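You operate a simulated robot arm through the tools that you are given. There is no shell and no other tool. Be economical: measure what you need, move in short steps, check, and stop when the job is done.

You run a simulated robot arm. Do the job below in one go: nothing can be reset, and whatever is moved stays where it is left.

JOB
Switch the middle hot plate off, wipe up the wet patch beside it and switch it on again.
Fine: the orange bag goes in the steel bowl; pink scouring pad, put back before the plate goes on. What is to be rubbed or washed off counts as gone when no trace of it is left.

It is judged by the outcome, as a careful person would: the job done as asked, and still so three seconds after it is handed in. It fails if anything else is knocked over, pushed out of place, dropped, spilled or broken.

ROBOT AND FRAMES
A 7-joint arm with a two-finger parallel gripper, hanging from a carriage that runs on a rail from [-2223, 2] to [57, 0] (x, y) and turns from -354 to 334 degrees about z. Base frame: it is fixed where the carriage stands at the start and does not move with it; the origin is on the floor, on the carriage's upright axis, x ahead of it, y to its left, z up; the surface under the hand at the start is at about z = 1105. Readings come in mm, degrees, newtons and seconds.
With the tool pointing down near the work surface it reaches from about 200 to 660 mm from the robot's upright axis, wherever it stands. Its first joint turns from -166.0 to 166.0 degrees. Places, roughly: middle blue dial [300, -400, 600]; middle power switch [400, 100, 800]; middle pump switch [300, -300, 600]; middle vent lever [500, 200, 1300]; middle wet patch [400, -500, 800]; p bowl [500, 200, 1000]; power slide [400, -100, 800]. Payload 3.91 kg.
The tool frame sits at the grasp point between the pads (the TCP): z along the fingers, y along the line on which they close. The tips reach 30 mm beyond it. The gripper opens to 110 mm. The fingers are 20 mm wide and 10 mm thick; the gripper's body (48 by 112 mm) begins 55 mm behind the TCP.
Orientation is that of the tool frame in the base frame, as [roll, pitch, yaw] about the fixed x, y, z axes, in that order (R = Rz(yaw) Ry(pitch) Rx(roll)). With the fingers straight down and closing along the base's y, the tool's x points along the base's -x, its y along +y and its z along -z.

CONTROLS
- The arm moves only by the tool servo_tool. Its arguments are lists of equal length, an entry for each row: "delta_pos": the shift along the tool's x, y, z in mm, a list of three; "rotation": the turn, a rotation vector about the tool's x, y, z in degrees, a list of three; "hand": the opening, from 0 (shut) to 1 (fully open). In form: {"delta_pos": [[dx, dy, dz], ...], "rotation": [[ax, ay, az], ...], "hand": [hand, ...]}. A call has 1 to 10 rows; each row is the pose to reach, as a shift and turn from the pose commanded when the call began, along the tool's axes at that moment. A row lasts 0.2 s, in which the tool goes at most 50 mm and 8.6 degrees; a call with a longer step from one row to the next is refused whole, and so is a gripper value outside its range. Where a pose cannot be reached the arm comes as near as it can. A force on the tool above 50 N (or 10 N above the force at the start of the call, whichever is more), or a blocked arm, ends the call early, and 0.2 s more pass. Each finger travels about 108 mm/s and halts on what it meets, pressing with about 41 N; the grip force reading is that of the motor and also rises with nothing between the fingers. The clock runs only during rows and for 0.2 s after the last one: add rows that repeat a pose to give the fingers time. It gives the time, the measured TCP pose, the force on the tool (base axes), the opening and the grip force at its end, in the units of the frame above (readings bear some noise), with the torque about the TCP (base axes, N m) and any sound that the robot's microphone picked up, and new pictures: "views" is both (left out), scene, wrist or none.
- Cameras (640 x 400 px; columns grow to the right, rows downward): "scene" is now at [255.2, -10.4, 1422.7]; the picture's right is [-0.22, -0.98, 0.01], its down [-0.75, 0.17, -0.65] and it looks along [0.63, -0.15, -0.76] (base axes); focal length 214 px, centre (320, 200). "wrist" rides on the gripper at [72, 17, -103] in the tool frame; the picture's right is [-0.23, 0.97, 0.00], its down [-0.76, -0.18, -0.62] and it looks along [-0.61, -0.14, 0.78] (tool axes); focal length 222 px, centre (320, 200). There is no depth. A picture from a camera that has moved, and an enlarged one, comes with that camera's place and axes in the base frame and with its lens. The place of the scene camera against the robot may be out by one fixed shift of up to 18 mm in any direction.
- move_column(by): slides the trunk up (or, below 0, down) by that many mm; the arm and the scene camera ride with it, the base frame stays. It gives what a move gives, with no picture.
- drive_base(legs): drives the robot by 1 to 6 legs, each [ahead, left, turn to the left] in mm, mm and degrees, along the robot's own axes; the way and the turn of a leg run together, so that a leg with both is an arc; at most 1500 mm and 180 degrees a leg. The arm and the cameras ride along, it lands a little off, and it stops where it bumps. It keeps to its track: a leg is cut to what the track allows. It gives what a move gives, and a new picture of the scene camera.
- head_to(pan, tilt): turns the head with the scene camera to pan (to the left, within 155 degrees either way) and tilt (down, from -29 to 69), counted from straight ahead of the robot. It gives what a move gives, and a new picture of the scene camera.
- enlarge(camera, box): a new picture of the part [left, top, right, bottom] of that camera's present view, enlarged. No time passes.
- close_job(): hands the job in; it is judged then, once.

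Work in short steps. Places have to be worked out from the pictures, the camera data and where the tool is seen: move nearer, look again, correct. Check each grasp and each placing, and mend what went wrong. You have 120 turns and 260 pictures in all, those below and enlarged ones among them. Open the gripper and draw the arm clear of the work before you hand the job in, unless the task says otherwise; then end with one line.

The tools are called after "Call:" as a command line: name --argument value ..., lists and objects as JSON in quotes. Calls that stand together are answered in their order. servo_tool: Moves the arm, as the interface text tells. Its arguments: {"type":"object","properties":{"delta_pos":{"type":"array","items":{"type":"array","items":{"type":"number"}}},"rotation":{"type":"array","items":{"type":"array","items":{"type":"number"}}},"hand":{"type":"array","items":{"type":"number"}},"views":{"type":"string","enum":["both","scene","wrist","none"]}},"required":["delta_pos","rotation","hand"]} The other tools are called the same way: move_column (by) slides the trunk up or down; drive_base (legs) drives the base; head_to (pan, tilt) turns the head that bears the scene camera; enlarge (camera, box) takes an enlarged picture of a part of a camera's view; close_job () hands the job in.

At the start:

```text
time_s: 0.0
tool_pos: [622.5, -136.1, 1233.2]
ee_rot: [-179.9, 2.8, 179.5]
wrist_force: [0.8, 0.1, -0.4]
moment: [0.0, -0.02, 0.04]
grip_width: 110.0
gripper_force: 0.0
trunk travel left (down, up): [-100.0, 480.0]
robot x, y, heading: [0.3, -2.1, 0.0]
head pan, tilt: [-12.8, 49.2]
```

scene: 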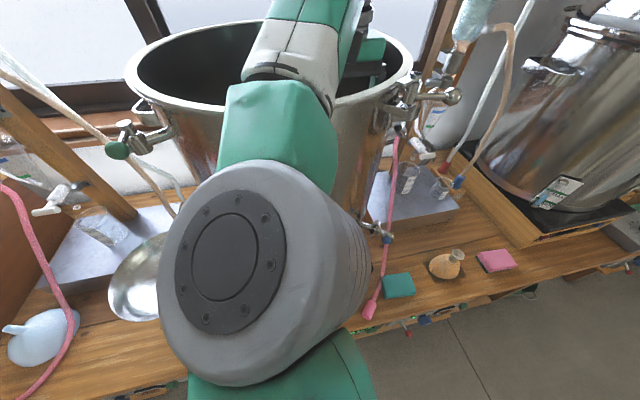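
wrist: 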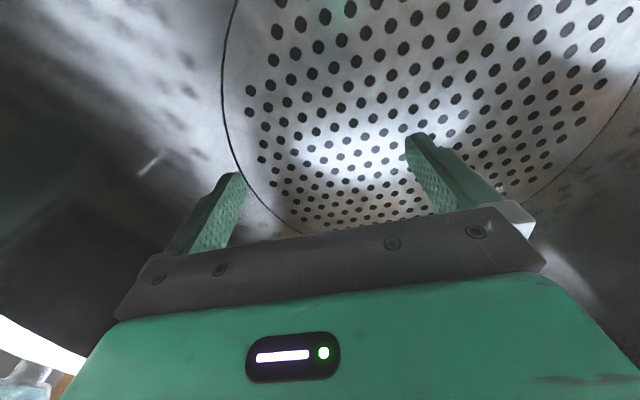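

The hand seems to be above or inside a big steel pot. I look around with the head before moving anything.

Call:
head_to --pan -50 --tilt 45

Call:
head_to --pan 40 --tilt 45

Call:
head_to --pan -30 --tilt 65

```text
time_s: 1.0
tool_pos: [628.6, -135.0, 1238.5]
ee_rot: [179.9, 3.3, 179.4]
wrist_force: [0.6, -0.7, -0.2]
moment: [0.01, 0.02, -0.02]
grip_width: 110.0
gripper_force: 0.0
trunk travel left (down, up): [-100.0, 480.0]
robot x, y, heading: [-3.7, -1.1, -0.0]
head pan, tilt: [-50.0, 45.0]
camera scene: at [236.1, -54.3, 1427.0], right [-0.77, -0.64, 0.01], down [-0.46, 0.54, -0.71], along [0.45, -0.54, -0.71], focal length 214 px, centre (320, 200)
```

scene: 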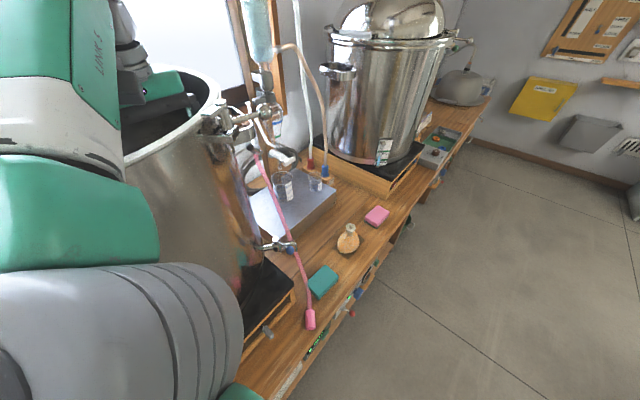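

```text
time_s: 2.7
tool_pos: [629.0, -134.2, 1238.0]
ee_rot: [180.0, 3.4, 179.5]
wrist_force: [0.0, 0.3, 0.7]
moment: [0.01, -0.01, 0.0]
grip_width: 109.9
gripper_force: 0.0
trunk travel left (down, up): [-100.0, 480.0]
robot x, y, heading: [-2.2, 1.7, 0.1]
head pan, tilt: [40.0, 45.0]
camera scene: at [246.4, 60.1, 1427.0], right [0.64, -0.77, 0.0], down [-0.55, -0.46, -0.7], along [0.54, 0.45, -0.71], focal length 214 px, centre (320, 200)
```

scene: 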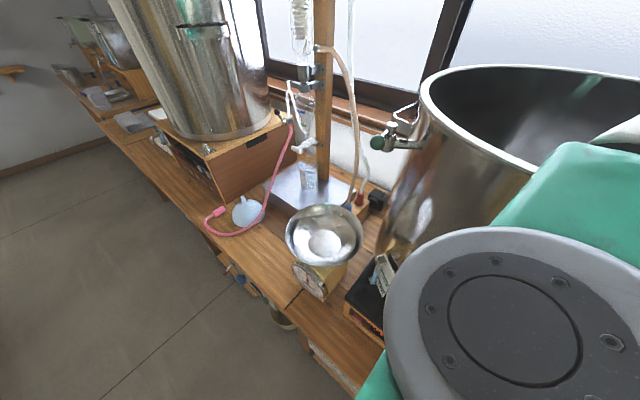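

```text
time_s: 4.1
tool_pos: [630.1, -135.3, 1238.1]
ee_rot: [180.0, 3.6, 179.5]
wrist_force: [0.6, -0.4, 0.0]
moment: [-0.01, 0.04, -0.02]
grip_width: 110.0
gripper_force: 0.1
trunk travel left (down, up): [-100.0, 480.0]
robot x, y, heading: [1.6, 0.5, 0.0]
head pan, tilt: [-30.0, 65.0]
camera scene: at [236.6, -22.4, 1402.2], right [-0.5, -0.87, 0.0], down [-0.79, 0.45, -0.42], along [0.36, -0.21, -0.91], focal length 214 px, centre (320, 200)
```

scene: 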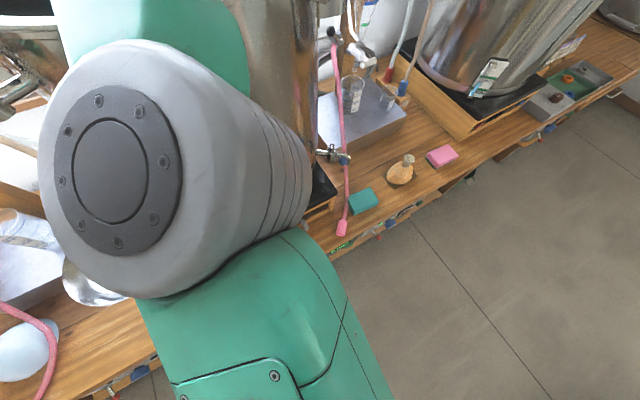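

The tool is inside the middle pot, on the middle hot plate. I raise the trunk to lift the hand straight out of it.

Call:
move_column --by 200

Call:
head_to --pan -30 --tilt 60

Call:
head_to --pan -5 --tilt 20

```text
time_s: 6.3
tool_pos: [635.6, -133.2, 1436.8]
ee_rot: [-179.9, 3.4, 179.5]
wrist_force: [0.1, 0.6, 0.2]
moment: [0.0, 0.0, 0.0]
grip_width: 110.0
gripper_force: 0.0
trunk travel left (down, up): [-300.0, 280.0]
robot x, y, heading: [-2.2, 0.9, 0.1]
head pan, tilt: [-30.0, 65.0]
```

```text
time_s: 6.9
tool_pos: [636.0, -132.7, 1436.7]
ee_rot: [-180.0, 3.5, 179.5]
wrist_force: [1.2, 0.2, -1.1]
moment: [0.02, 0.03, 0.01]
grip_width: 110.0
gripper_force: 0.0
trunk travel left (down, up): [-300.0, 280.0]
robot x, y, heading: [-0.7, 1.2, -0.2]
head pan, tilt: [-30.0, 60.0]
camera scene: at [246.9, -23.7, 1609.0], right [-0.5, -0.87, 0.0], down [-0.75, 0.43, -0.5], along [0.43, -0.25, -0.87], focal length 214 px, centre (320, 200)
```

scene: 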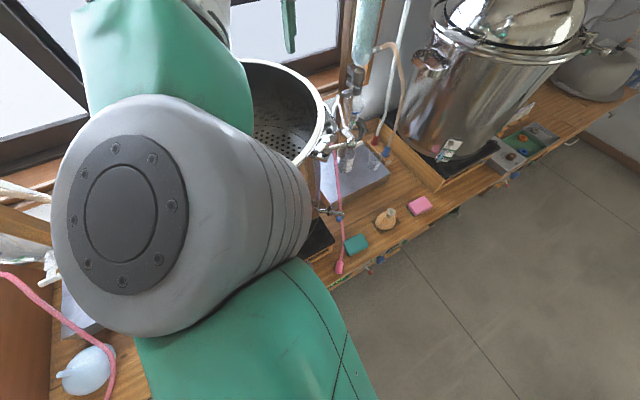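

```text
time_s: 8.0
tool_pos: [636.1, -131.7, 1437.3]
ee_rot: [179.9, 3.5, 179.5]
wrist_force: [-1.1, -0.2, -0.1]
moment: [-0.03, 0.0, 0.01]
grip_width: 109.9
gripper_force: 0.1
trunk travel left (down, up): [-300.0, 280.0]
robot x, y, heading: [-1.6, 1.9, -0.2]
head pan, tilt: [-5.0, 20.0]
camera scene: at [282.0, 1.4, 1667.1], right [-0.09, -1.0, 0.0], down [-0.34, 0.03, -0.94], along [0.94, -0.08, -0.34], focal length 214 px, centre (320, 200)
```

scene: 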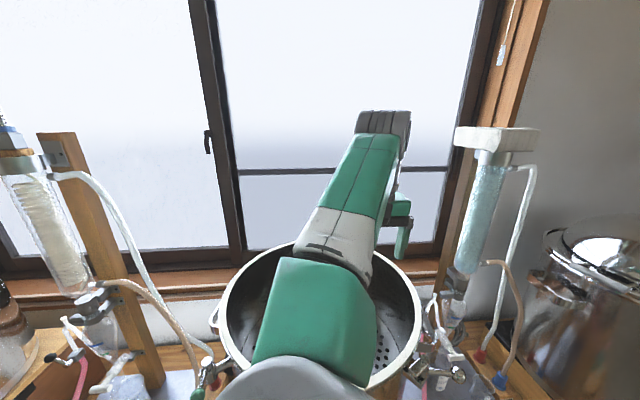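

The hand is clear or almost clear of the rim. I raise a bit more, then back away along the rail to see the bench front and its controls.

Call:
move_column --by 120

Call:
drive_base --legs '[[-700, 0, 0]]'

Call:
head_to --pan -5 --tilt 50

```text
time_s: 9.5
tool_pos: [634.8, -133.3, 1556.9]
ee_rot: [179.9, 3.4, 179.5]
wrist_force: [1.3, 0.4, 0.3]
moment: [-0.05, 0.03, -0.02]
grip_width: 109.8
gripper_force: 0.1
trunk travel left (down, up): [-420.0, 160.0]
robot x, y, heading: [0.1, -0.9, 0.0]
head pan, tilt: [-5.0, 20.0]
```

```text
time_s: 13.3
tool_pos: [-49.2, -127.3, 1556.4]
ee_rot: [-179.9, 3.3, 179.9]
wrist_force: [-1.0, -1.0, 0.0]
moment: [0.02, 0.04, -0.02]
grip_width: 110.0
gripper_force: 0.0
trunk travel left (down, up): [-420.0, 160.0]
robot x, y, heading: [-688.4, -1.4, 0.3]
head pan, tilt: [-5.0, 20.0]
camera scene: at [-403.6, 4.1, 1787.1], right [-0.08, -1.0, 0.0], down [-0.34, 0.03, -0.94], along [0.94, -0.08, -0.34], focal length 214 px, centre (320, 200)
```

scene: 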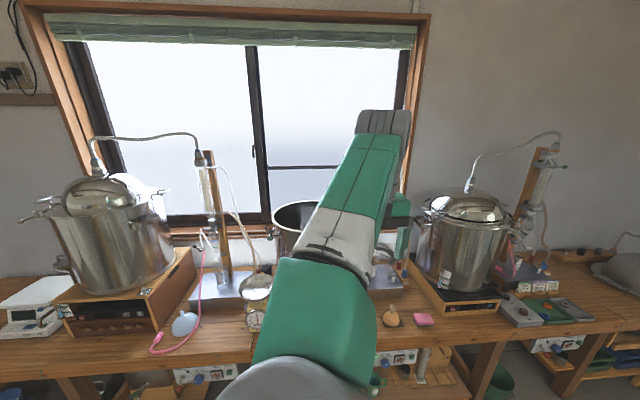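

```text
time_s: 14.2
tool_pos: [-48.6, -127.8, 1556.7]
ee_rot: [-179.9, 3.5, 179.9]
wrist_force: [-0.1, 0.5, 0.0]
moment: [0.01, -0.03, -0.03]
grip_width: 110.4
gripper_force: 0.0
trunk travel left (down, up): [-420.0, 160.0]
robot x, y, heading: [-686.0, 0.9, 0.3]
head pan, tilt: [-5.0, 50.0]
camera scene: at [-419.6, 5.4, 1741.6], right [-0.08, -1.0, 0.0], down [-0.76, 0.06, -0.64], along [0.64, -0.05, -0.77], focal length 214 px, centre (320, 200)
```

scene: 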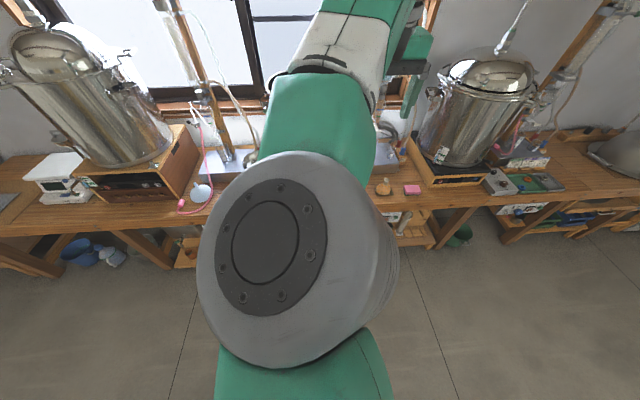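

Three stations stand along the bench, and the arm blocks my view of the middle one. I turn the carriage so the arm points left, lower the head and look at the middle station.

Call:
drive_base --legs '[[0, 0, 90]]'

Call:
move_column --by -300

Call:
head_to --pan -95 --tilt 25

Call:
enlarge --camera "scene" --box '[160, 150, 480, 350]'

```text
time_s: 18.5
tool_pos: [-564.7, 639.2, 1556.7]
ee_rot: [179.9, 3.4, -89.5]
wrist_force: [-0.1, -0.7, 0.7]
moment: [0.03, 0.0, 0.0]
grip_width: 110.0
gripper_force: 0.0
trunk travel left (down, up): [-420.0, 160.0]
robot x, y, heading: [-684.7, 0.4, 91.1]
head pan, tilt: [-5.0, 50.0]
camera scene: at [-694.9, 287.1, 1741.6], right [1.0, -0.07, 0.0], down [-0.05, -0.76, -0.64], along [0.04, 0.64, -0.77], focal length 214 px, centre (320, 200)
```

scene: 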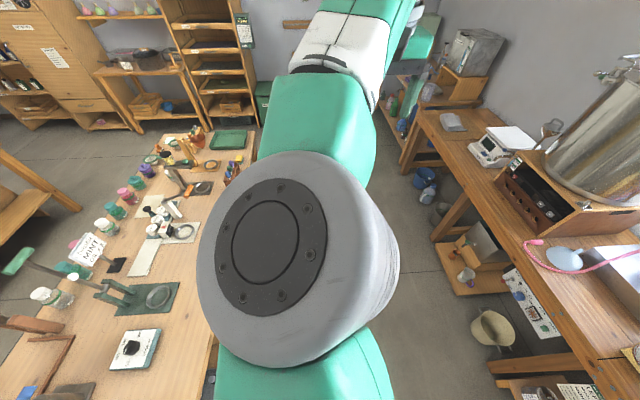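

```text
time_s: 21.5
tool_pos: [-565.0, 638.7, 1256.9]
ee_rot: [-180.0, 3.3, -89.4]
wrist_force: [0.0, 0.3, -0.2]
moment: [0.01, 0.01, 0.01]
grip_width: 110.2
gripper_force: 0.1
trunk travel left (down, up): [-120.0, 460.0]
robot x, y, heading: [-684.4, 0.6, 91.0]
head pan, tilt: [-5.0, 50.0]
```

```text
time_s: 23.1
tool_pos: [-565.4, 638.5, 1256.8]
ee_rot: [-179.9, 3.5, -89.3]
wrist_force: [-1.4, 0.1, -0.4]
moment: [-0.01, -0.01, 0.01]
grip_width: 110.0
gripper_force: 0.1
trunk travel left (down, up): [-120.0, 460.0]
robot x, y, heading: [-684.6, 1.7, 91.1]
head pan, tilt: [-95.0, 25.0]
camera scene: at [-608.2, 204.0, 1479.0], right [-0.07, -1.0, 0.0], down [-0.42, 0.03, -0.91], along [0.9, -0.06, -0.42], focal length 214 px, centre (320, 200)
```

scene: 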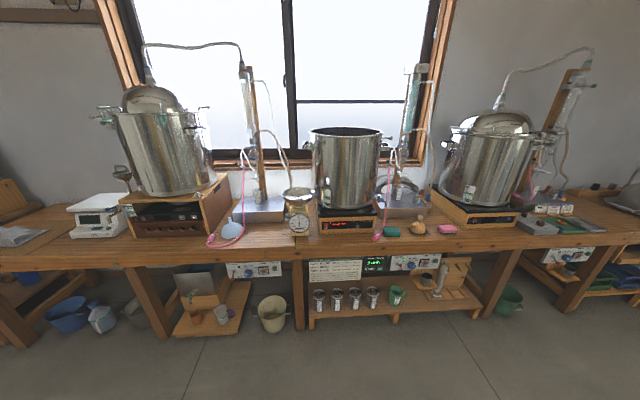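

```text
2.00 times, centred on (320, 250) of scene
camera zoom: at [-608.2, 204.0, 1479.0], right [-0.07, -1.0, 0.0], down [-0.42, 0.03, -0.91], along [0.9, -0.06, -0.42], focal length 429 px, centre (320, 100)
```

zoom: 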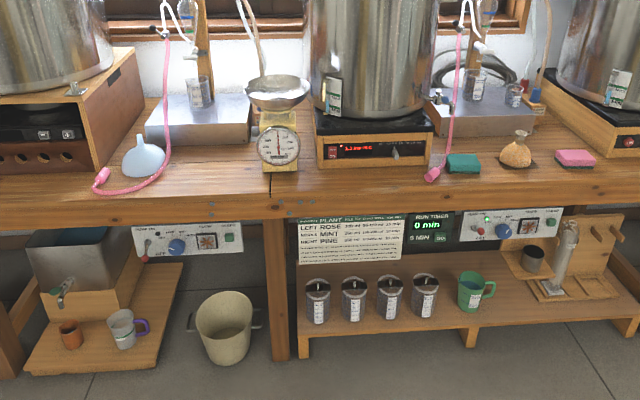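

Clear view. I enlarge the middle station's details.

Call:
enlarge --camera "scene" --box '[310, 190, 470, 290]'

Call:
enlarge --camera "scene" --box '[310, 205, 390, 255]'

Call:
enlarge --camera "scene" --box '[370, 205, 480, 275]'

Call:
enlarge --camera "scene" --box '[300, 250, 380, 290]'

Call:
enlarge --camera "scene" --box '[380, 250, 450, 280]'

```text
4.00 times, centred on (390, 240) of scene
camera zoom: at [-608.2, 204.0, 1479.0], right [-0.07, -1.0, 0.0], down [-0.42, 0.03, -0.91], along [0.9, -0.06, -0.42], focal length 858 px, centre (40, 40)
```

zoom: 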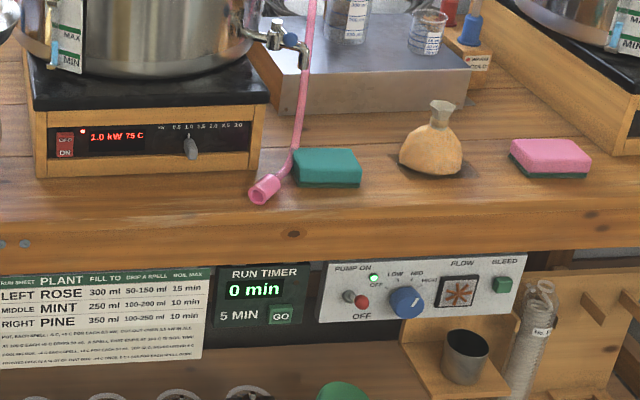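

```text
8.00 times, centred on (350, 230) of scene
camera zoom: at [-608.2, 204.0, 1479.0], right [-0.07, -1.0, 0.0], down [-0.42, 0.03, -0.91], along [0.9, -0.06, -0.42], focal length 1716 px, centre (80, -40)
```

zoom: 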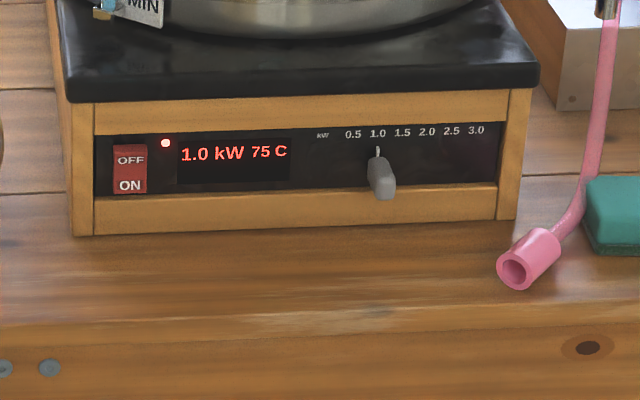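

```text
5.71 times, centred on (425, 240) of scene
camera zoom: at [-608.2, 204.0, 1479.0], right [-0.07, -1.0, 0.0], down [-0.42, 0.03, -0.91], along [0.9, -0.06, -0.42], focal length 1226 px, centre (-280, -29)
```

zoom: 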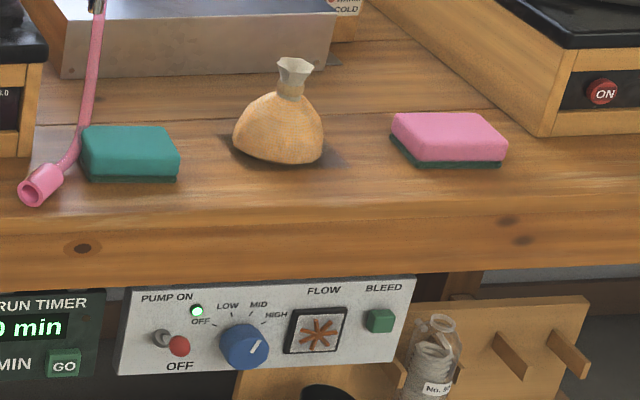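

```text
8.00 times, centred on (340, 270) of scene
camera zoom: at [-608.2, 204.0, 1479.0], right [-0.07, -1.0, 0.0], down [-0.42, 0.03, -0.91], along [0.9, -0.06, -0.42], focal length 1716 px, centre (160, -360)
```

zoom: 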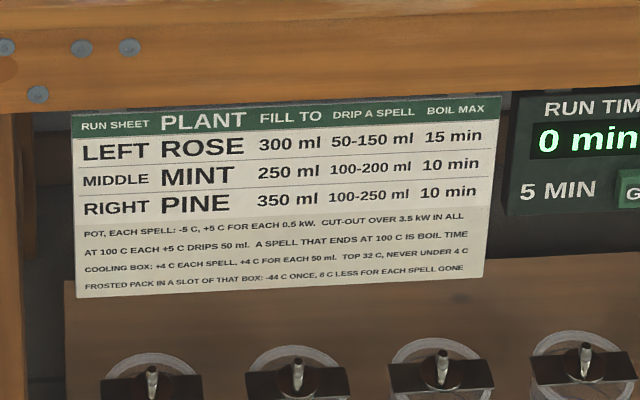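

```text
9.14 times, centred on (415, 265) of scene
camera zoom: at [-608.2, 204.0, 1479.0], right [-0.07, -1.0, 0.0], down [-0.42, 0.03, -0.91], along [0.9, -0.06, -0.42], focal length 1961 px, centre (-549, -394)
```

zoom: 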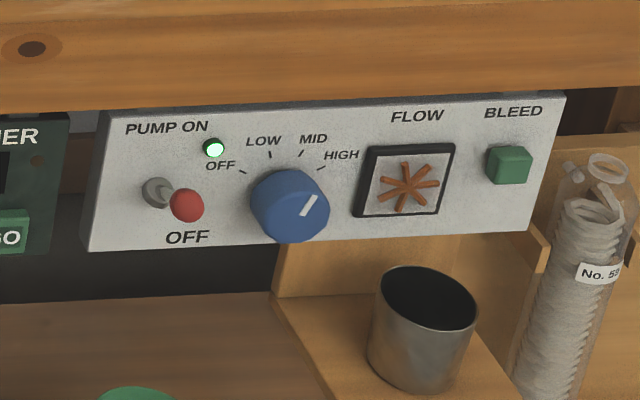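

The plate is switched by the red rocker at about [473, 93, 802], the slide beside it sets the power, and the bag sits on a dark patch near [445, -460, 745]. The bowl stands on the scale near [510, 240, 985] and the pink pad is near [440, -655]. I turn back to face the bench and take the tool low and tilted over the free floor, ready for pressing OFF.

Call:
drive_base --legs '[[0, 0, -91]]'

Call:
move_column --by -100

Call:
servo_tool --delta_pos '[[20, 0, 30], [40, 0, 70], [60, 0, 110], [80, 0, 150], [100, 0, 190], [100, 0, 220]]' --rotation '[[0, -8, 0], [0, -16, 0], [0, -24, 0], [0, -32, 0], [0, -40, 0], [0, -45, 0]]' --hand '[0.8, 0.6, 0.4, 0.2, 0, 0]'

```text
time_s: 27.4
tool_pos: [-53.9, -146.4, 1256.5]
ee_rot: [180.0, 3.5, 178.2]
wrist_force: [0.0, 0.6, 0.7]
moment: [0.0, 0.0, 0.01]
grip_width: 110.1
gripper_force: 0.1
trunk travel left (down, up): [-120.0, 460.0]
robot x, y, heading: [-686.9, 0.1, -1.4]
head pan, tilt: [-95.0, 25.0]
camera scene: at [-506.6, -85.9, 1479.1], right [-0.99, 0.11, 0.0], down [0.05, 0.42, -0.91], along [-0.1, -0.9, -0.42], focal length 214 px, centre (320, 200)
```

scene: 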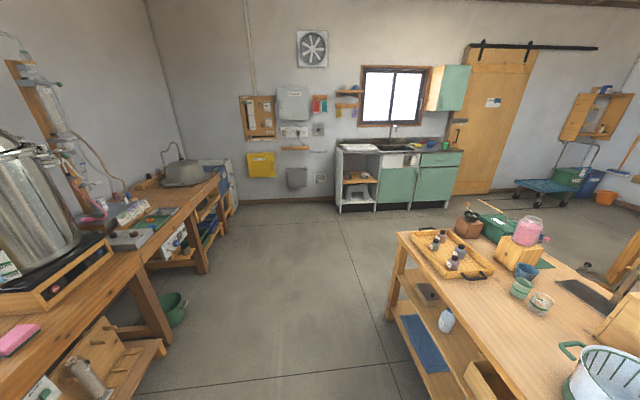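

```text
time_s: 28.8
tool_pos: [-52.8, -146.4, 1157.6]
ee_rot: [179.9, 3.3, 178.2]
wrist_force: [0.0, -0.4, -0.6]
moment: [-0.01, 0.04, 0.03]
grip_width: 110.2
gripper_force: 0.1
trunk travel left (down, up): [-20.0, 560.0]
robot x, y, heading: [-682.0, 1.2, -1.3]
head pan, tilt: [-95.0, 25.0]
```

```text
time_s: 30.2
tool_pos: [-141.4, -144.4, 932.2]
ee_rot: [180.0, 48.5, 178.1]
wrist_force: [0.6, -0.7, -0.7]
moment: [0.02, 0.01, 0.0]
grip_width: 0.0
gripper_force: 37.4
trunk travel left (down, up): [-20.0, 560.0]
robot x, y, heading: [-687.0, 2.5, -1.3]
head pan, tilt: [-95.0, 25.0]
camera scene: at [-507.1, -85.9, 1379.1], right [-0.99, 0.11, 0.0], down [0.05, 0.42, -0.91], along [-0.1, -0.9, -0.42], focal length 214 px, centre (320, 200)
camera wrist: at [-267.2, -122.0, 945.4], right [0.18, 0.97, 0.17], down [0.03, -0.18, 0.98], along [0.98, -0.17, -0.06], focal length 222 px, centre (320, 200)
```

scene: 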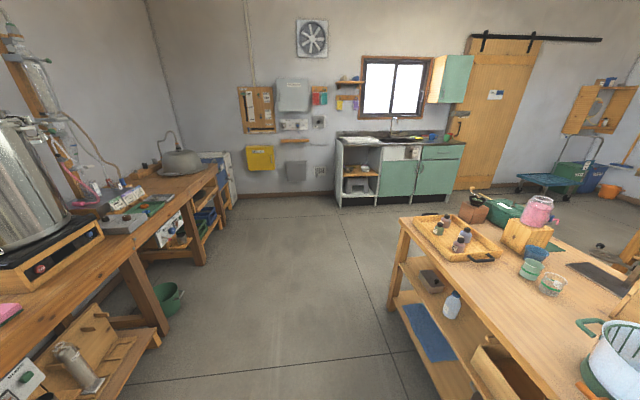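
wrist: 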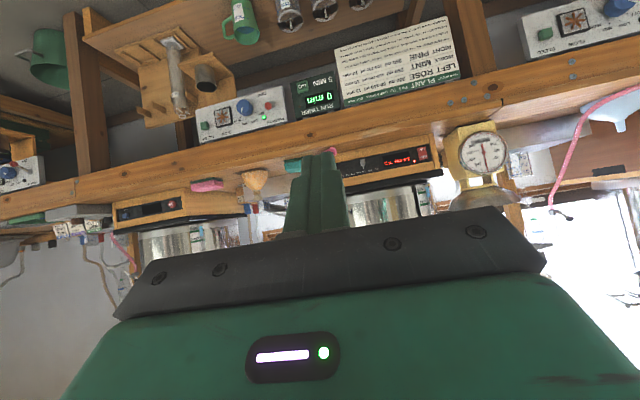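

The wrist camera sees the rocker near [473, 99, 815]. I correct the heading and drive forward with the tool still high and short of the plate.

Call:
drive_base --legs '[[0, 0, 1.3], [480, 0, 0]]'

Call:
servo_tool --delta_pos '[[0, 50, 0], [0, 100, 0], [0, 150, 0], [0, 200, 0], [0, 240, 0], [0, 240, 0]]' --rotation '[[0, 0, 0], [0, 0, 0], [0, 0, 0], [0, 0, 0], [0, 0, 0], [0, 0, 0]]' --hand '[0, 0, 0, 0, 0, 0]' --views "wrist"

```text
time_s: 33.4
tool_pos: [343.0, -134.5, 932.8]
ee_rot: [179.9, 48.4, 179.2]
wrist_force: [-0.5, 0.3, 0.8]
moment: [-0.02, 0.01, -0.03]
grip_width: 0.3
gripper_force: 37.4
trunk travel left (down, up): [-20.0, 560.0]
robot x, y, heading: [-201.7, -0.5, -0.3]
head pan, tilt: [-95.0, 25.0]
camera scene: at [-22.3, -82.9, 1379.1], right [-1.0, 0.09, 0.0], down [0.04, 0.42, -0.91], along [-0.08, -0.9, -0.42], focal length 214 px, centre (320, 200)
```

scene: 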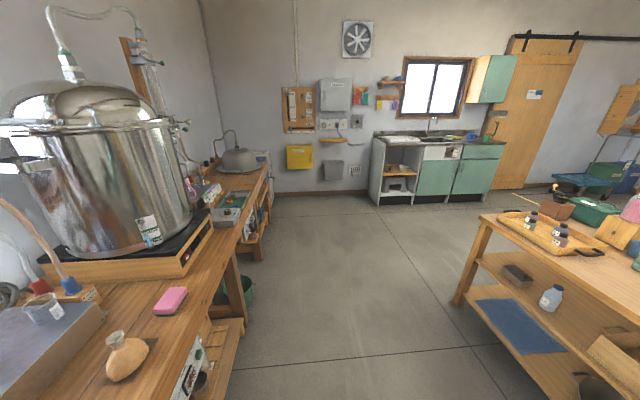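

```text
time_s: 34.8
tool_pos: [347.0, 105.8, 930.5]
ee_rot: [179.9, 48.5, 179.2]
wrist_force: [-0.6, 0.0, -0.1]
moment: [-0.02, 0.02, 0.01]
grip_width: 0.0
gripper_force: 38.0
trunk travel left (down, up): [-20.0, 560.0]
robot x, y, heading: [-202.8, -2.4, -0.3]
head pan, tilt: [-95.0, 25.0]
camera wrist: at [222.5, 124.9, 943.9], right [0.16, 0.97, 0.17], down [0.04, -0.18, 0.98], along [0.99, -0.15, -0.07], focal length 222 px, centre (320, 200)
```

wrist: 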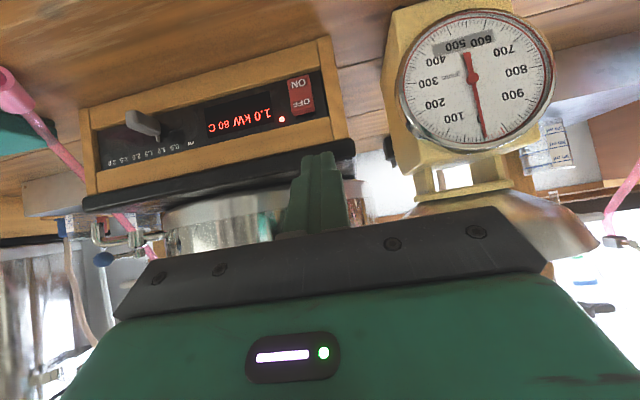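

I aim for OFF at about y≈90. To fix depth I lower the tool a bit, get a second view, and enlarge both.

Call:
enlarge --camera "wrist" --box '[80, 40, 400, 240]'

Call:
servo_tool --delta_pos '[[20, -8, 31], [39, -15, 61.5], [39, -15, 61.5]]' --rotation '[[0, 0, 0], [0, 0, 0], [0, 0, 0]]' --hand '[0, 0, 0]' --views "none"

Call:
enlarge --camera "wrist" --box '[80, 40, 400, 240]'

```text
2.00 times, centred on (240, 140) of wrist
camera zoom: at [222.5, 124.9, 943.9], right [0.16, 0.97, 0.17], down [0.04, -0.18, 0.98], along [0.99, -0.15, -0.07], focal length 444 px, centre (480, 320)
```

zoom: 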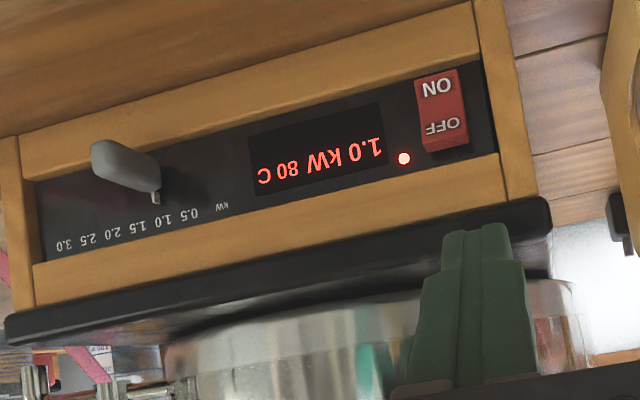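

```text
time_s: 35.6
tool_pos: [365.9, 91.0, 861.4]
ee_rot: [179.9, 48.4, 179.2]
wrist_force: [-0.1, 0.5, -0.3]
moment: [-0.01, 0.05, 0.03]
grip_width: 0.2
gripper_force: 37.5
trunk travel left (down, up): [-20.0, 560.0]
robot x, y, heading: [-203.9, -0.9, -0.4]
head pan, tilt: [-95.0, 25.0]
```

```text
2.00 times, centred on (240, 140) of wrist
camera zoom: at [241.9, 110.5, 874.0], right [0.16, 0.97, 0.17], down [0.04, -0.18, 0.98], along [0.99, -0.15, -0.07], focal length 444 px, centre (480, 320)
```

zoom: 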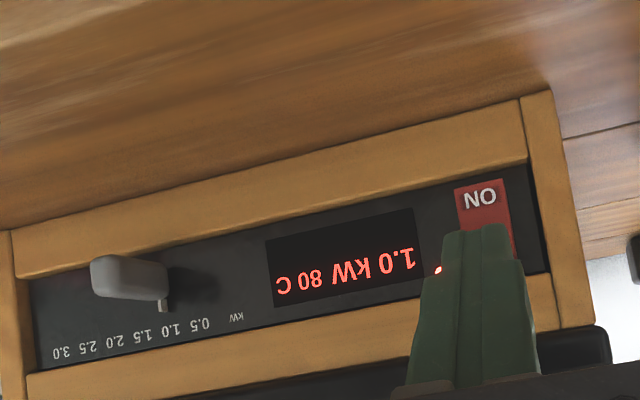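

Triangulation puts the rocker face at x≈446, with ON at z≈805, OFF at z≈828 and y≈88. I press the upper half with the fingertip edge, then draw back.

Call:
servo_tool --delta_pos '[[-8.3, -2.5, 38.1], [-8.3, -2.5, 38.1], [-14.9, -2.5, 45.6], [-18, -2.5, 48.6], [-20.2, -2.5, 51.6], [-22.2, -2.5, 54], [-24.2, -2.5, 56.1], [-24.2, -2.5, 56.1], [-8.3, -2.5, 38.1], [1, -2.5, 27.6]]' --rotation '[[0, 0, 0], [0, 0, 0], [0, 0, 0], [0, 0, 0], [0, 0, 0], [0, 0, 0], [0, 0, 0], [0, 0, 0], [0, 0, 0], [0, 0, 0]]' --hand '[0, 0, 0, 0, 0, 0, 0, 0, 0, 0]' --views "wrist"

```text
time_s: 37.1
tool_pos: [414.3, 88.2, 842.0]
ee_rot: [179.9, 48.2, 179.1]
wrist_force: [-33.6, -2.9, 9.0]
moment: [0.3, 0.12, -0.06]
grip_width: 0.0
gripper_force: 37.6
trunk travel left (down, up): [-20.0, 560.0]
robot x, y, heading: [-205.0, -1.4, -0.4]
head pan, tilt: [-95.0, 25.0]
stopped in row 7: the force on the tool passed its limit at 54 N (the readings are from after the stop); the commanded pose is now the measured one
camera wrist: at [289.4, 107.1, 856.4], right [0.16, 0.97, 0.17], down [0.04, -0.18, 0.98], along [0.99, -0.15, -0.07], focal length 222 px, centre (320, 200)
```

wrist: 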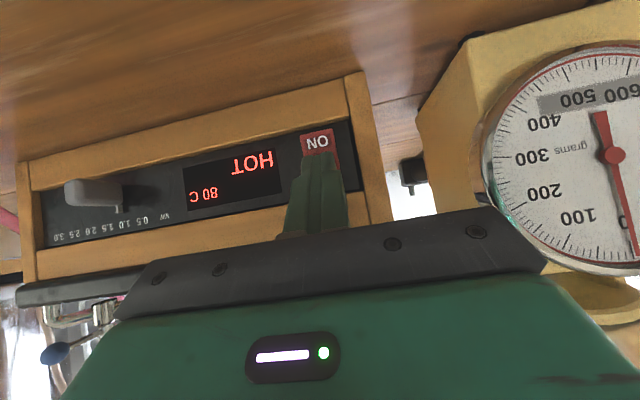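

The display now reads HOT 80 C, so the plate is off. I retreat, then turn the carriage toward the bag well back from the bench.

Call:
servo_tool --delta_pos '[[20, 0, -25], [26, 0, -35], [10, 0, -75], [-10, 0, -110], [-37, 0, -139], [-37, 0, -139]]' --rotation '[[0, 0, 0], [0, 0, 0], [0, 0, 0], [0, 0, 0], [0, 0, 0], [0, 0, 0]]' --hand '[0, 0, 0, 0, 0, 0]' --views "wrist"

Call:
drive_base --legs '[[-100, 0, 0], [0, 0, -50]]'

Call:
head_to --pan 30 --tilt 45

```text
time_s: 38.5
tool_pos: [341.6, 89.7, 964.8]
ee_rot: [179.9, 48.5, 179.2]
wrist_force: [-0.3, 0.3, 1.0]
moment: [0.01, 0.0, 0.01]
grip_width: 0.0
gripper_force: 37.9
trunk travel left (down, up): [-20.0, 560.0]
robot x, y, heading: [-202.3, -1.0, -0.6]
head pan, tilt: [-95.0, 25.0]
camera wrist: at [216.0, 109.1, 978.6], right [0.16, 0.97, 0.17], down [0.04, -0.18, 0.98], along [0.99, -0.15, -0.06], focal length 222 px, centre (320, 200)
```

wrist: 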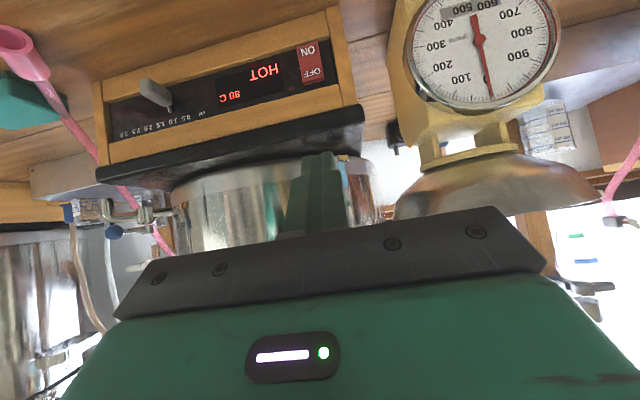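

```text
time_s: 42.0
tool_pos: [115.5, -361.7, 964.8]
ee_rot: [179.9, 48.5, 129.2]
wrist_force: [-0.5, -0.8, 0.4]
moment: [0.03, -0.01, -0.02]
grip_width: 0.0
gripper_force: 37.5
trunk travel left (down, up): [-20.0, 560.0]
robot x, y, heading: [-301.3, 0.2, -50.3]
head pan, tilt: [-95.0, 25.0]
camera scene: at [-261.4, -196.5, 1379.1], right [-0.57, 0.82, 0.0], down [0.35, 0.24, -0.91], along [-0.75, -0.52, -0.42], focal length 214 px, centre (320, 200)
```

scene: 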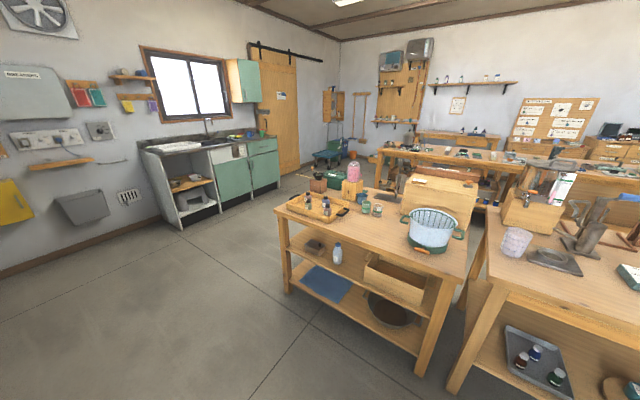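

```text
time_s: 44.0
tool_pos: [114.4, -361.4, 966.5]
ee_rot: [-180.0, 48.4, 129.1]
wrist_force: [-1.0, 0.3, -0.3]
moment: [0.0, 0.02, 0.01]
grip_width: 0.1
gripper_force: 37.9
trunk travel left (down, up): [-20.0, 560.0]
robot x, y, heading: [-302.4, -0.1, -50.3]
head pan, tilt: [30.0, 45.0]
camera scene: at [-109.3, -172.4, 1348.5], right [-0.35, -0.94, 0.0], down [-0.66, 0.25, -0.71], along [0.66, -0.25, -0.71], focal length 214 px, centre (320, 200)
```

scene: 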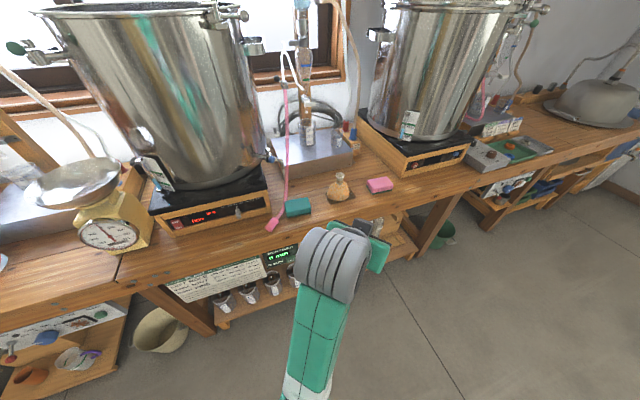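

I level the tool to point straight down here over the floor, then drive sideways toward the bench, stopping short of the bag.

Call:
servo_tool --delta_pos '[[0, 0, 0], [0, 0, 0], [0, 0, 0], [0, 0, 0], [0, 0, 0], [0, 0, 0], [0, 0, 0]]' --rotation '[[0, 8, 0], [0, 16, 0], [0, 24, 0], [0, 32, 0], [0, 40, 0], [0, 48.5, 0], [0, 48.5, 0]]' --hand '[0, 0, 0.2, 0.4, 0.5, 0.6, 0.6]' --views "none"

Call:
drive_base --legs '[[160, 192, 0]]'

Call:
enlarge --camera "wrist" --box '[0, 0, 640, 400]'

Call:
enlarge --camera "scene" --box '[240, 120, 480, 270]'

```text
time_s: 45.6
tool_pos: [116.9, -360.9, 965.5]
ee_rot: [179.9, -0.1, 129.3]
wrist_force: [0.3, -0.5, 0.0]
moment: [0.03, -0.01, -0.02]
grip_width: 65.8
gripper_force: 0.0
trunk travel left (down, up): [-20.0, 560.0]
robot x, y, heading: [-299.2, 0.4, -50.3]
head pan, tilt: [30.0, 45.0]
```

```text
time_s: 47.4
tool_pos: [364.7, -359.4, 964.9]
ee_rot: [179.9, 0.0, 129.6]
wrist_force: [0.4, 0.3, 0.3]
moment: [-0.04, 0.03, -0.01]
grip_width: 66.2
gripper_force: 0.0
trunk travel left (down, up): [-20.0, 560.0]
robot x, y, heading: [-57.5, 0.1, -50.0]
head pan, tilt: [30.0, 45.0]
camera scene: at [138.4, -171.4, 1348.6], right [-0.34, -0.94, 0.0], down [-0.66, 0.24, -0.71], along [0.66, -0.24, -0.71], focal length 214 px, centre (320, 200)
```

scene: 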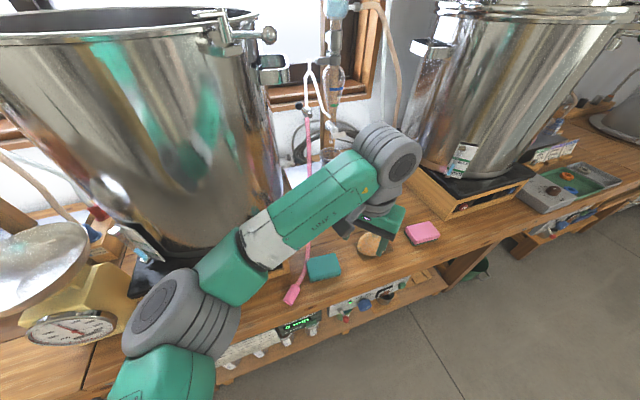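

```text
1.00 times, centred on (320, 200) of wrist (not enlarged: the box is as wide or as high as the picture)
camera zoom: at [331.7, -291.2, 1067.5], right [0.9, 0.44, 0.0], down [0.35, -0.7, 0.62], along [0.28, -0.56, -0.78], focal length 222 px, centre (320, 200)
```

zoom: 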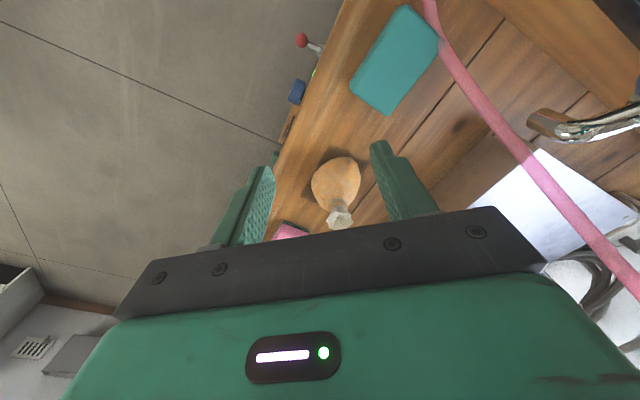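

```text
2.67 times, centred on (360, 195) of scene
camera zoom: at [138.4, -171.4, 1348.6], right [-0.34, -0.94, 0.0], down [-0.66, 0.24, -0.71], along [0.66, -0.24, -0.71], focal length 572 px, centre (213, 213)
```

zoom: 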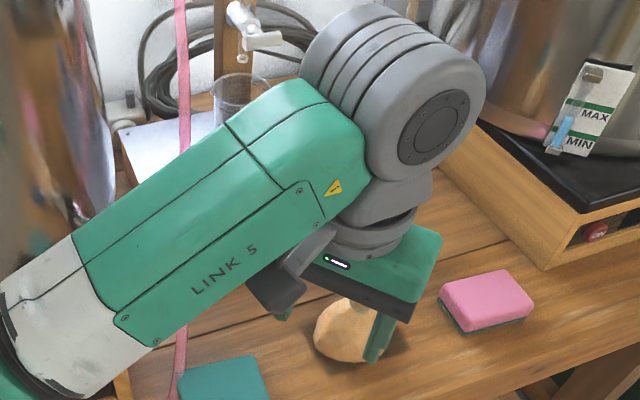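

The bag's neck is near [434, -443, 845]. I drive 60 mm further and bring the opened hand over it.

Call:
drive_base --legs '[[38, 46, 0]]'

Call:
servo_tool --delta_pos '[[-35, -23, 0], [-70, -47, 0], [-70, -47, 20], [-70, -47, 30], [-70, -47, 30]]' --rotation '[[0, 0, 0], [0, 0, 0], [0, 0, 0], [0, 0, 0], [0, 0, 0]]' --hand '[0.7, 0.8, 0.9, 0.9, 0.9]'

```text
time_s: 48.4
tool_pos: [424.5, -357.8, 964.9]
ee_rot: [179.9, 0.0, 129.6]
wrist_force: [0.6, 0.4, -0.1]
moment: [-0.01, 0.03, 0.02]
grip_width: 66.2
gripper_force: 0.0
trunk travel left (down, up): [-20.0, 560.0]
robot x, y, heading: [2.9, -1.3, -49.9]
head pan, tilt: [30.0, 45.0]
camera scene: at [197.4, -171.3, 1348.6], right [-0.34, -0.94, 0.0], down [-0.66, 0.24, -0.71], along [0.67, -0.24, -0.71], focal length 214 px, centre (320, 200)
```

scene: 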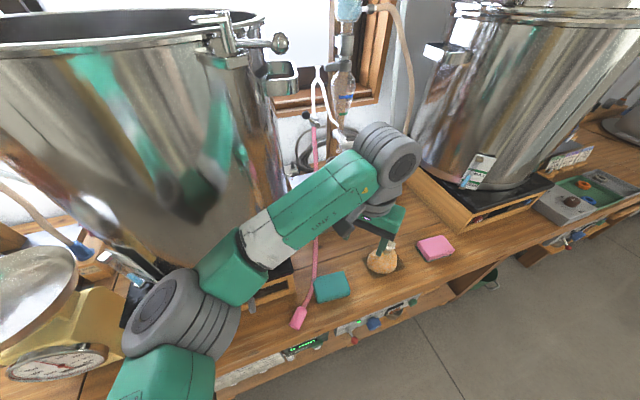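

```text
time_s: 49.6
tool_pos: [432.0, -441.1, 934.8]
ee_rot: [179.8, 0.0, 129.6]
wrist_force: [0.4, 0.0, 0.7]
moment: [0.01, -0.01, -0.01]
grip_width: 99.1
gripper_force: 0.1
trunk travel left (down, up): [-20.0, 560.0]
robot x, y, heading: [4.7, 0.5, -50.0]
head pan, tilt: [30.0, 45.0]
camera scene: at [196.9, -171.4, 1348.5], right [-0.34, -0.94, 0.0], down [-0.66, 0.24, -0.71], along [0.66, -0.24, -0.71], focal length 214 px, centre (320, 200)
camera wrist: at [399.1, -374.3, 1037.7], right [0.9, 0.45, 0.0], down [0.35, -0.7, 0.62], along [0.28, -0.56, -0.78], focal length 222 px, centre (320, 200)
```

scene: 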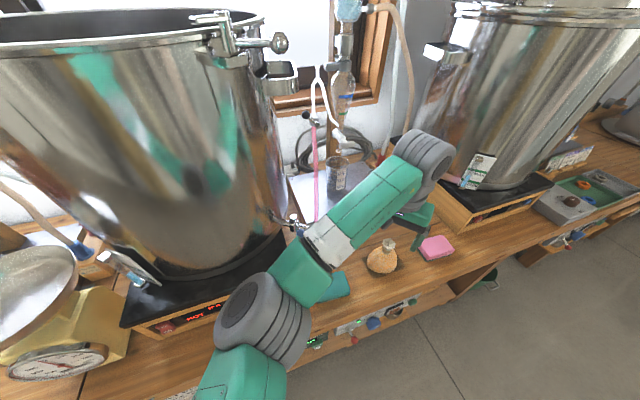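
wrist: 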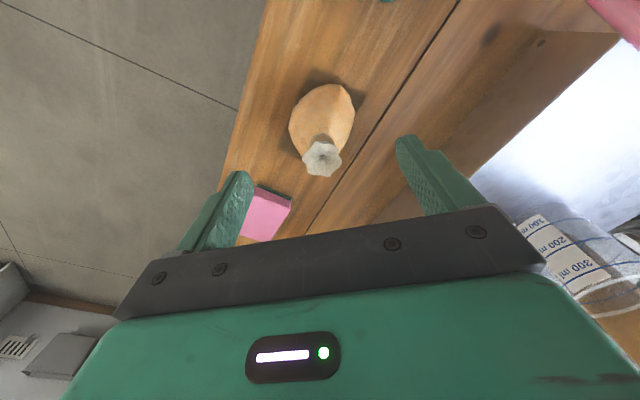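

The neck top is at about [447, -463, 848]. I lower with the fingers open around the neck and close.

Call:
servo_tool --delta_pos '[[-24, -2, 10], [-24, -2, 45], [-24, -2, 75], [-24, -2, 75]]' --rotation '[[0, 0, 0], [0, 0, 0], [0, 0, 0], [0, 0, 0]]' --hand '[0.9, 0.9, 0.9, 0.9]'

```text
time_s: 50.6
tool_pos: [446.7, -461.2, 860.2]
ee_rot: [180.0, 0.0, 129.6]
wrist_force: [0.5, 1.0, 0.1]
moment: [0.03, 0.01, 0.01]
grip_width: 99.0
gripper_force: 0.1
trunk travel left (down, up): [-20.0, 560.0]
robot x, y, heading: [2.0, -1.7, -50.1]
head pan, tilt: [30.0, 45.0]
camera scene: at [197.0, -171.4, 1348.5], right [-0.34, -0.94, 0.0], down [-0.66, 0.24, -0.71], along [0.66, -0.24, -0.71], focal length 214 px, centre (320, 200)
camera wrist: at [413.8, -394.0, 962.6], right [0.9, 0.45, 0.0], down [0.35, -0.7, 0.62], along [0.28, -0.56, -0.78], focal length 222 px, centre (320, 200)
```

scene: 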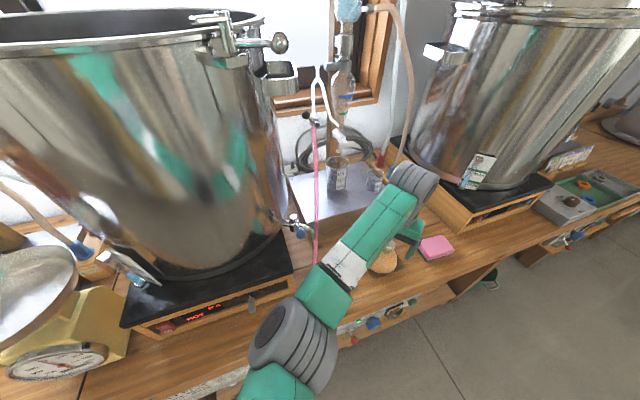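
wrist: 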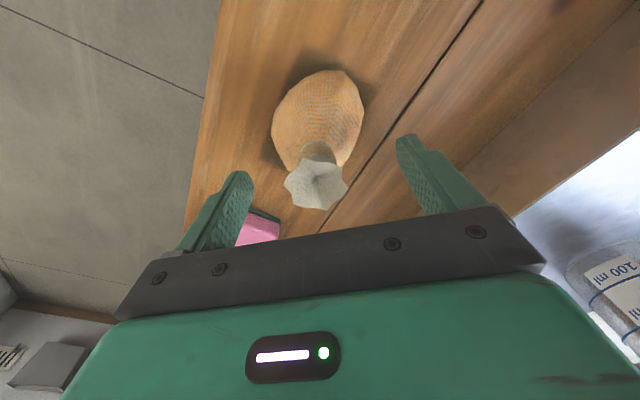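

Refined: the neck spans z≈838–864 at [443, -455]. I adjust and close on it.

Call:
servo_tool --delta_pos '[[7, 1, 0], [7, 1, 10], [7, 1, 10], [7, 1, 10], [7, 1, 10], [7, 1, 10], [7, 1, 10]]' --rotation '[[0, 0, 0], [0, 0, 0], [0, 0, 0], [0, 0, 0], [0, 0, 0], [0, 0, 0], [0, 0, 0]]' --hand '[0.9, 0.9, 0.6, 0.3, 0, 0, 0]'

```text
time_s: 52.2
tool_pos: [444.2, -457.7, 853.5]
ee_rot: [179.9, 0.2, 129.6]
wrist_force: [-6.9, 5.6, 33.0]
moment: [0.05, 0.16, -0.16]
grip_width: 27.9
gripper_force: 41.0
trunk travel left (down, up): [-20.0, 560.0]
robot x, y, heading: [2.8, 0.1, -49.8]
head pan, tilt: [30.0, 45.0]
camera scene: at [197.3, -172.0, 1349.1], right [-0.34, -0.94, 0.0], down [-0.66, 0.24, -0.71], along [0.66, -0.24, -0.71], focal length 214 px, centre (320, 200)
camera wrist: at [410.5, -389.0, 954.9], right [0.9, 0.45, 0.0], down [0.35, -0.7, 0.63], along [0.28, -0.56, -0.78], focal length 222 px, centre (320, 200)
```

scene: 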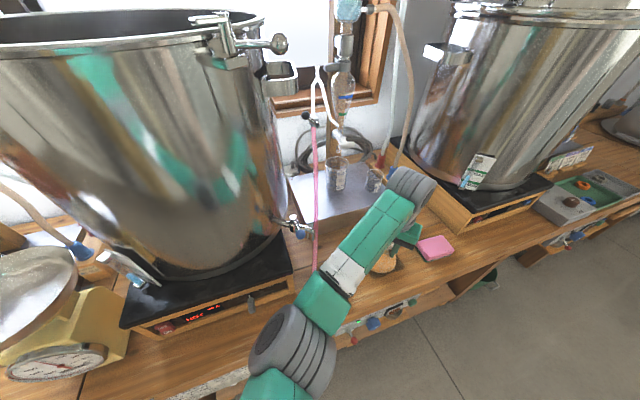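
wrist: 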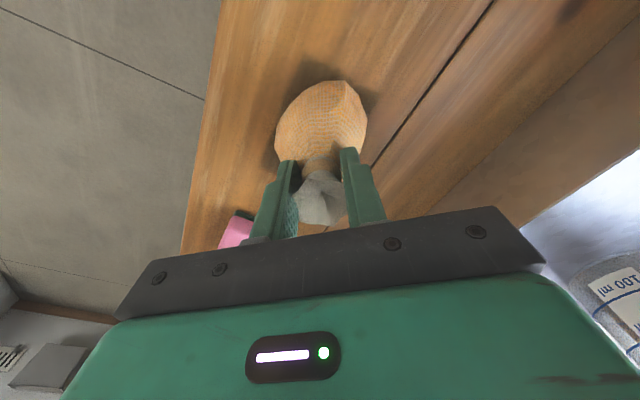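

The neck is gripped (28 mm). I lift it and look at the patch beneath.

Call:
servo_tool --delta_pos '[[0, 0, -15], [0, 0, -40], [0, 0, -80], [0, 0, -120], [0, 0, -120]]' --rotation '[[0, 0, 0], [0, 0, 0], [0, 0, 0], [0, 0, 0], [0, 0, 0]]' --hand '[0, 0, 0, 0, 0]'

```text
time_s: 53.4
tool_pos: [442.7, -456.9, 972.5]
ee_rot: [-180.0, 0.0, 129.6]
wrist_force: [-0.5, -0.2, -2.6]
moment: [-0.01, -0.01, -0.01]
grip_width: 21.8
gripper_force: 41.2
trunk travel left (down, up): [-20.0, 560.0]
robot x, y, heading: [2.9, -5.7, -50.3]
head pan, tilt: [30.0, 45.0]
camera scene: at [196.7, -171.2, 1348.4], right [-0.34, -0.94, 0.0], down [-0.66, 0.24, -0.71], along [0.66, -0.24, -0.71], focal length 214 px, centre (320, 200)
camera wrist: at [409.2, -388.8, 1073.5], right [0.9, 0.45, 0.0], down [0.35, -0.7, 0.62], along [0.28, -0.56, -0.78], focal length 222 px, centre (320, 200)
```

scene: 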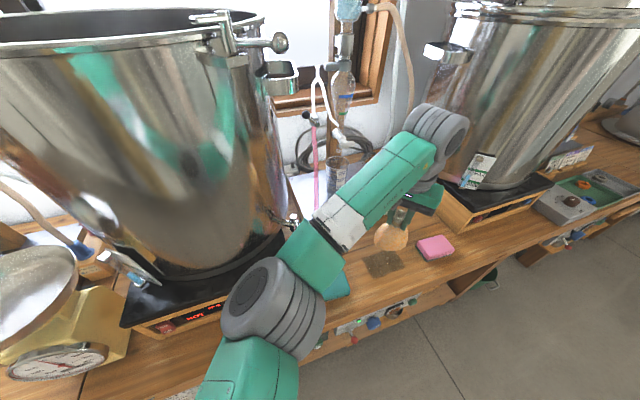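
wrist: 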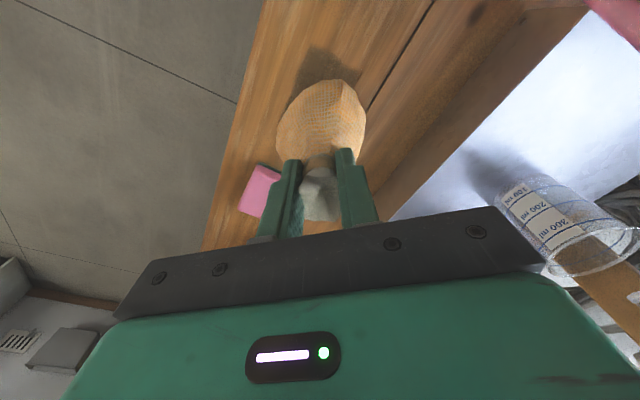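

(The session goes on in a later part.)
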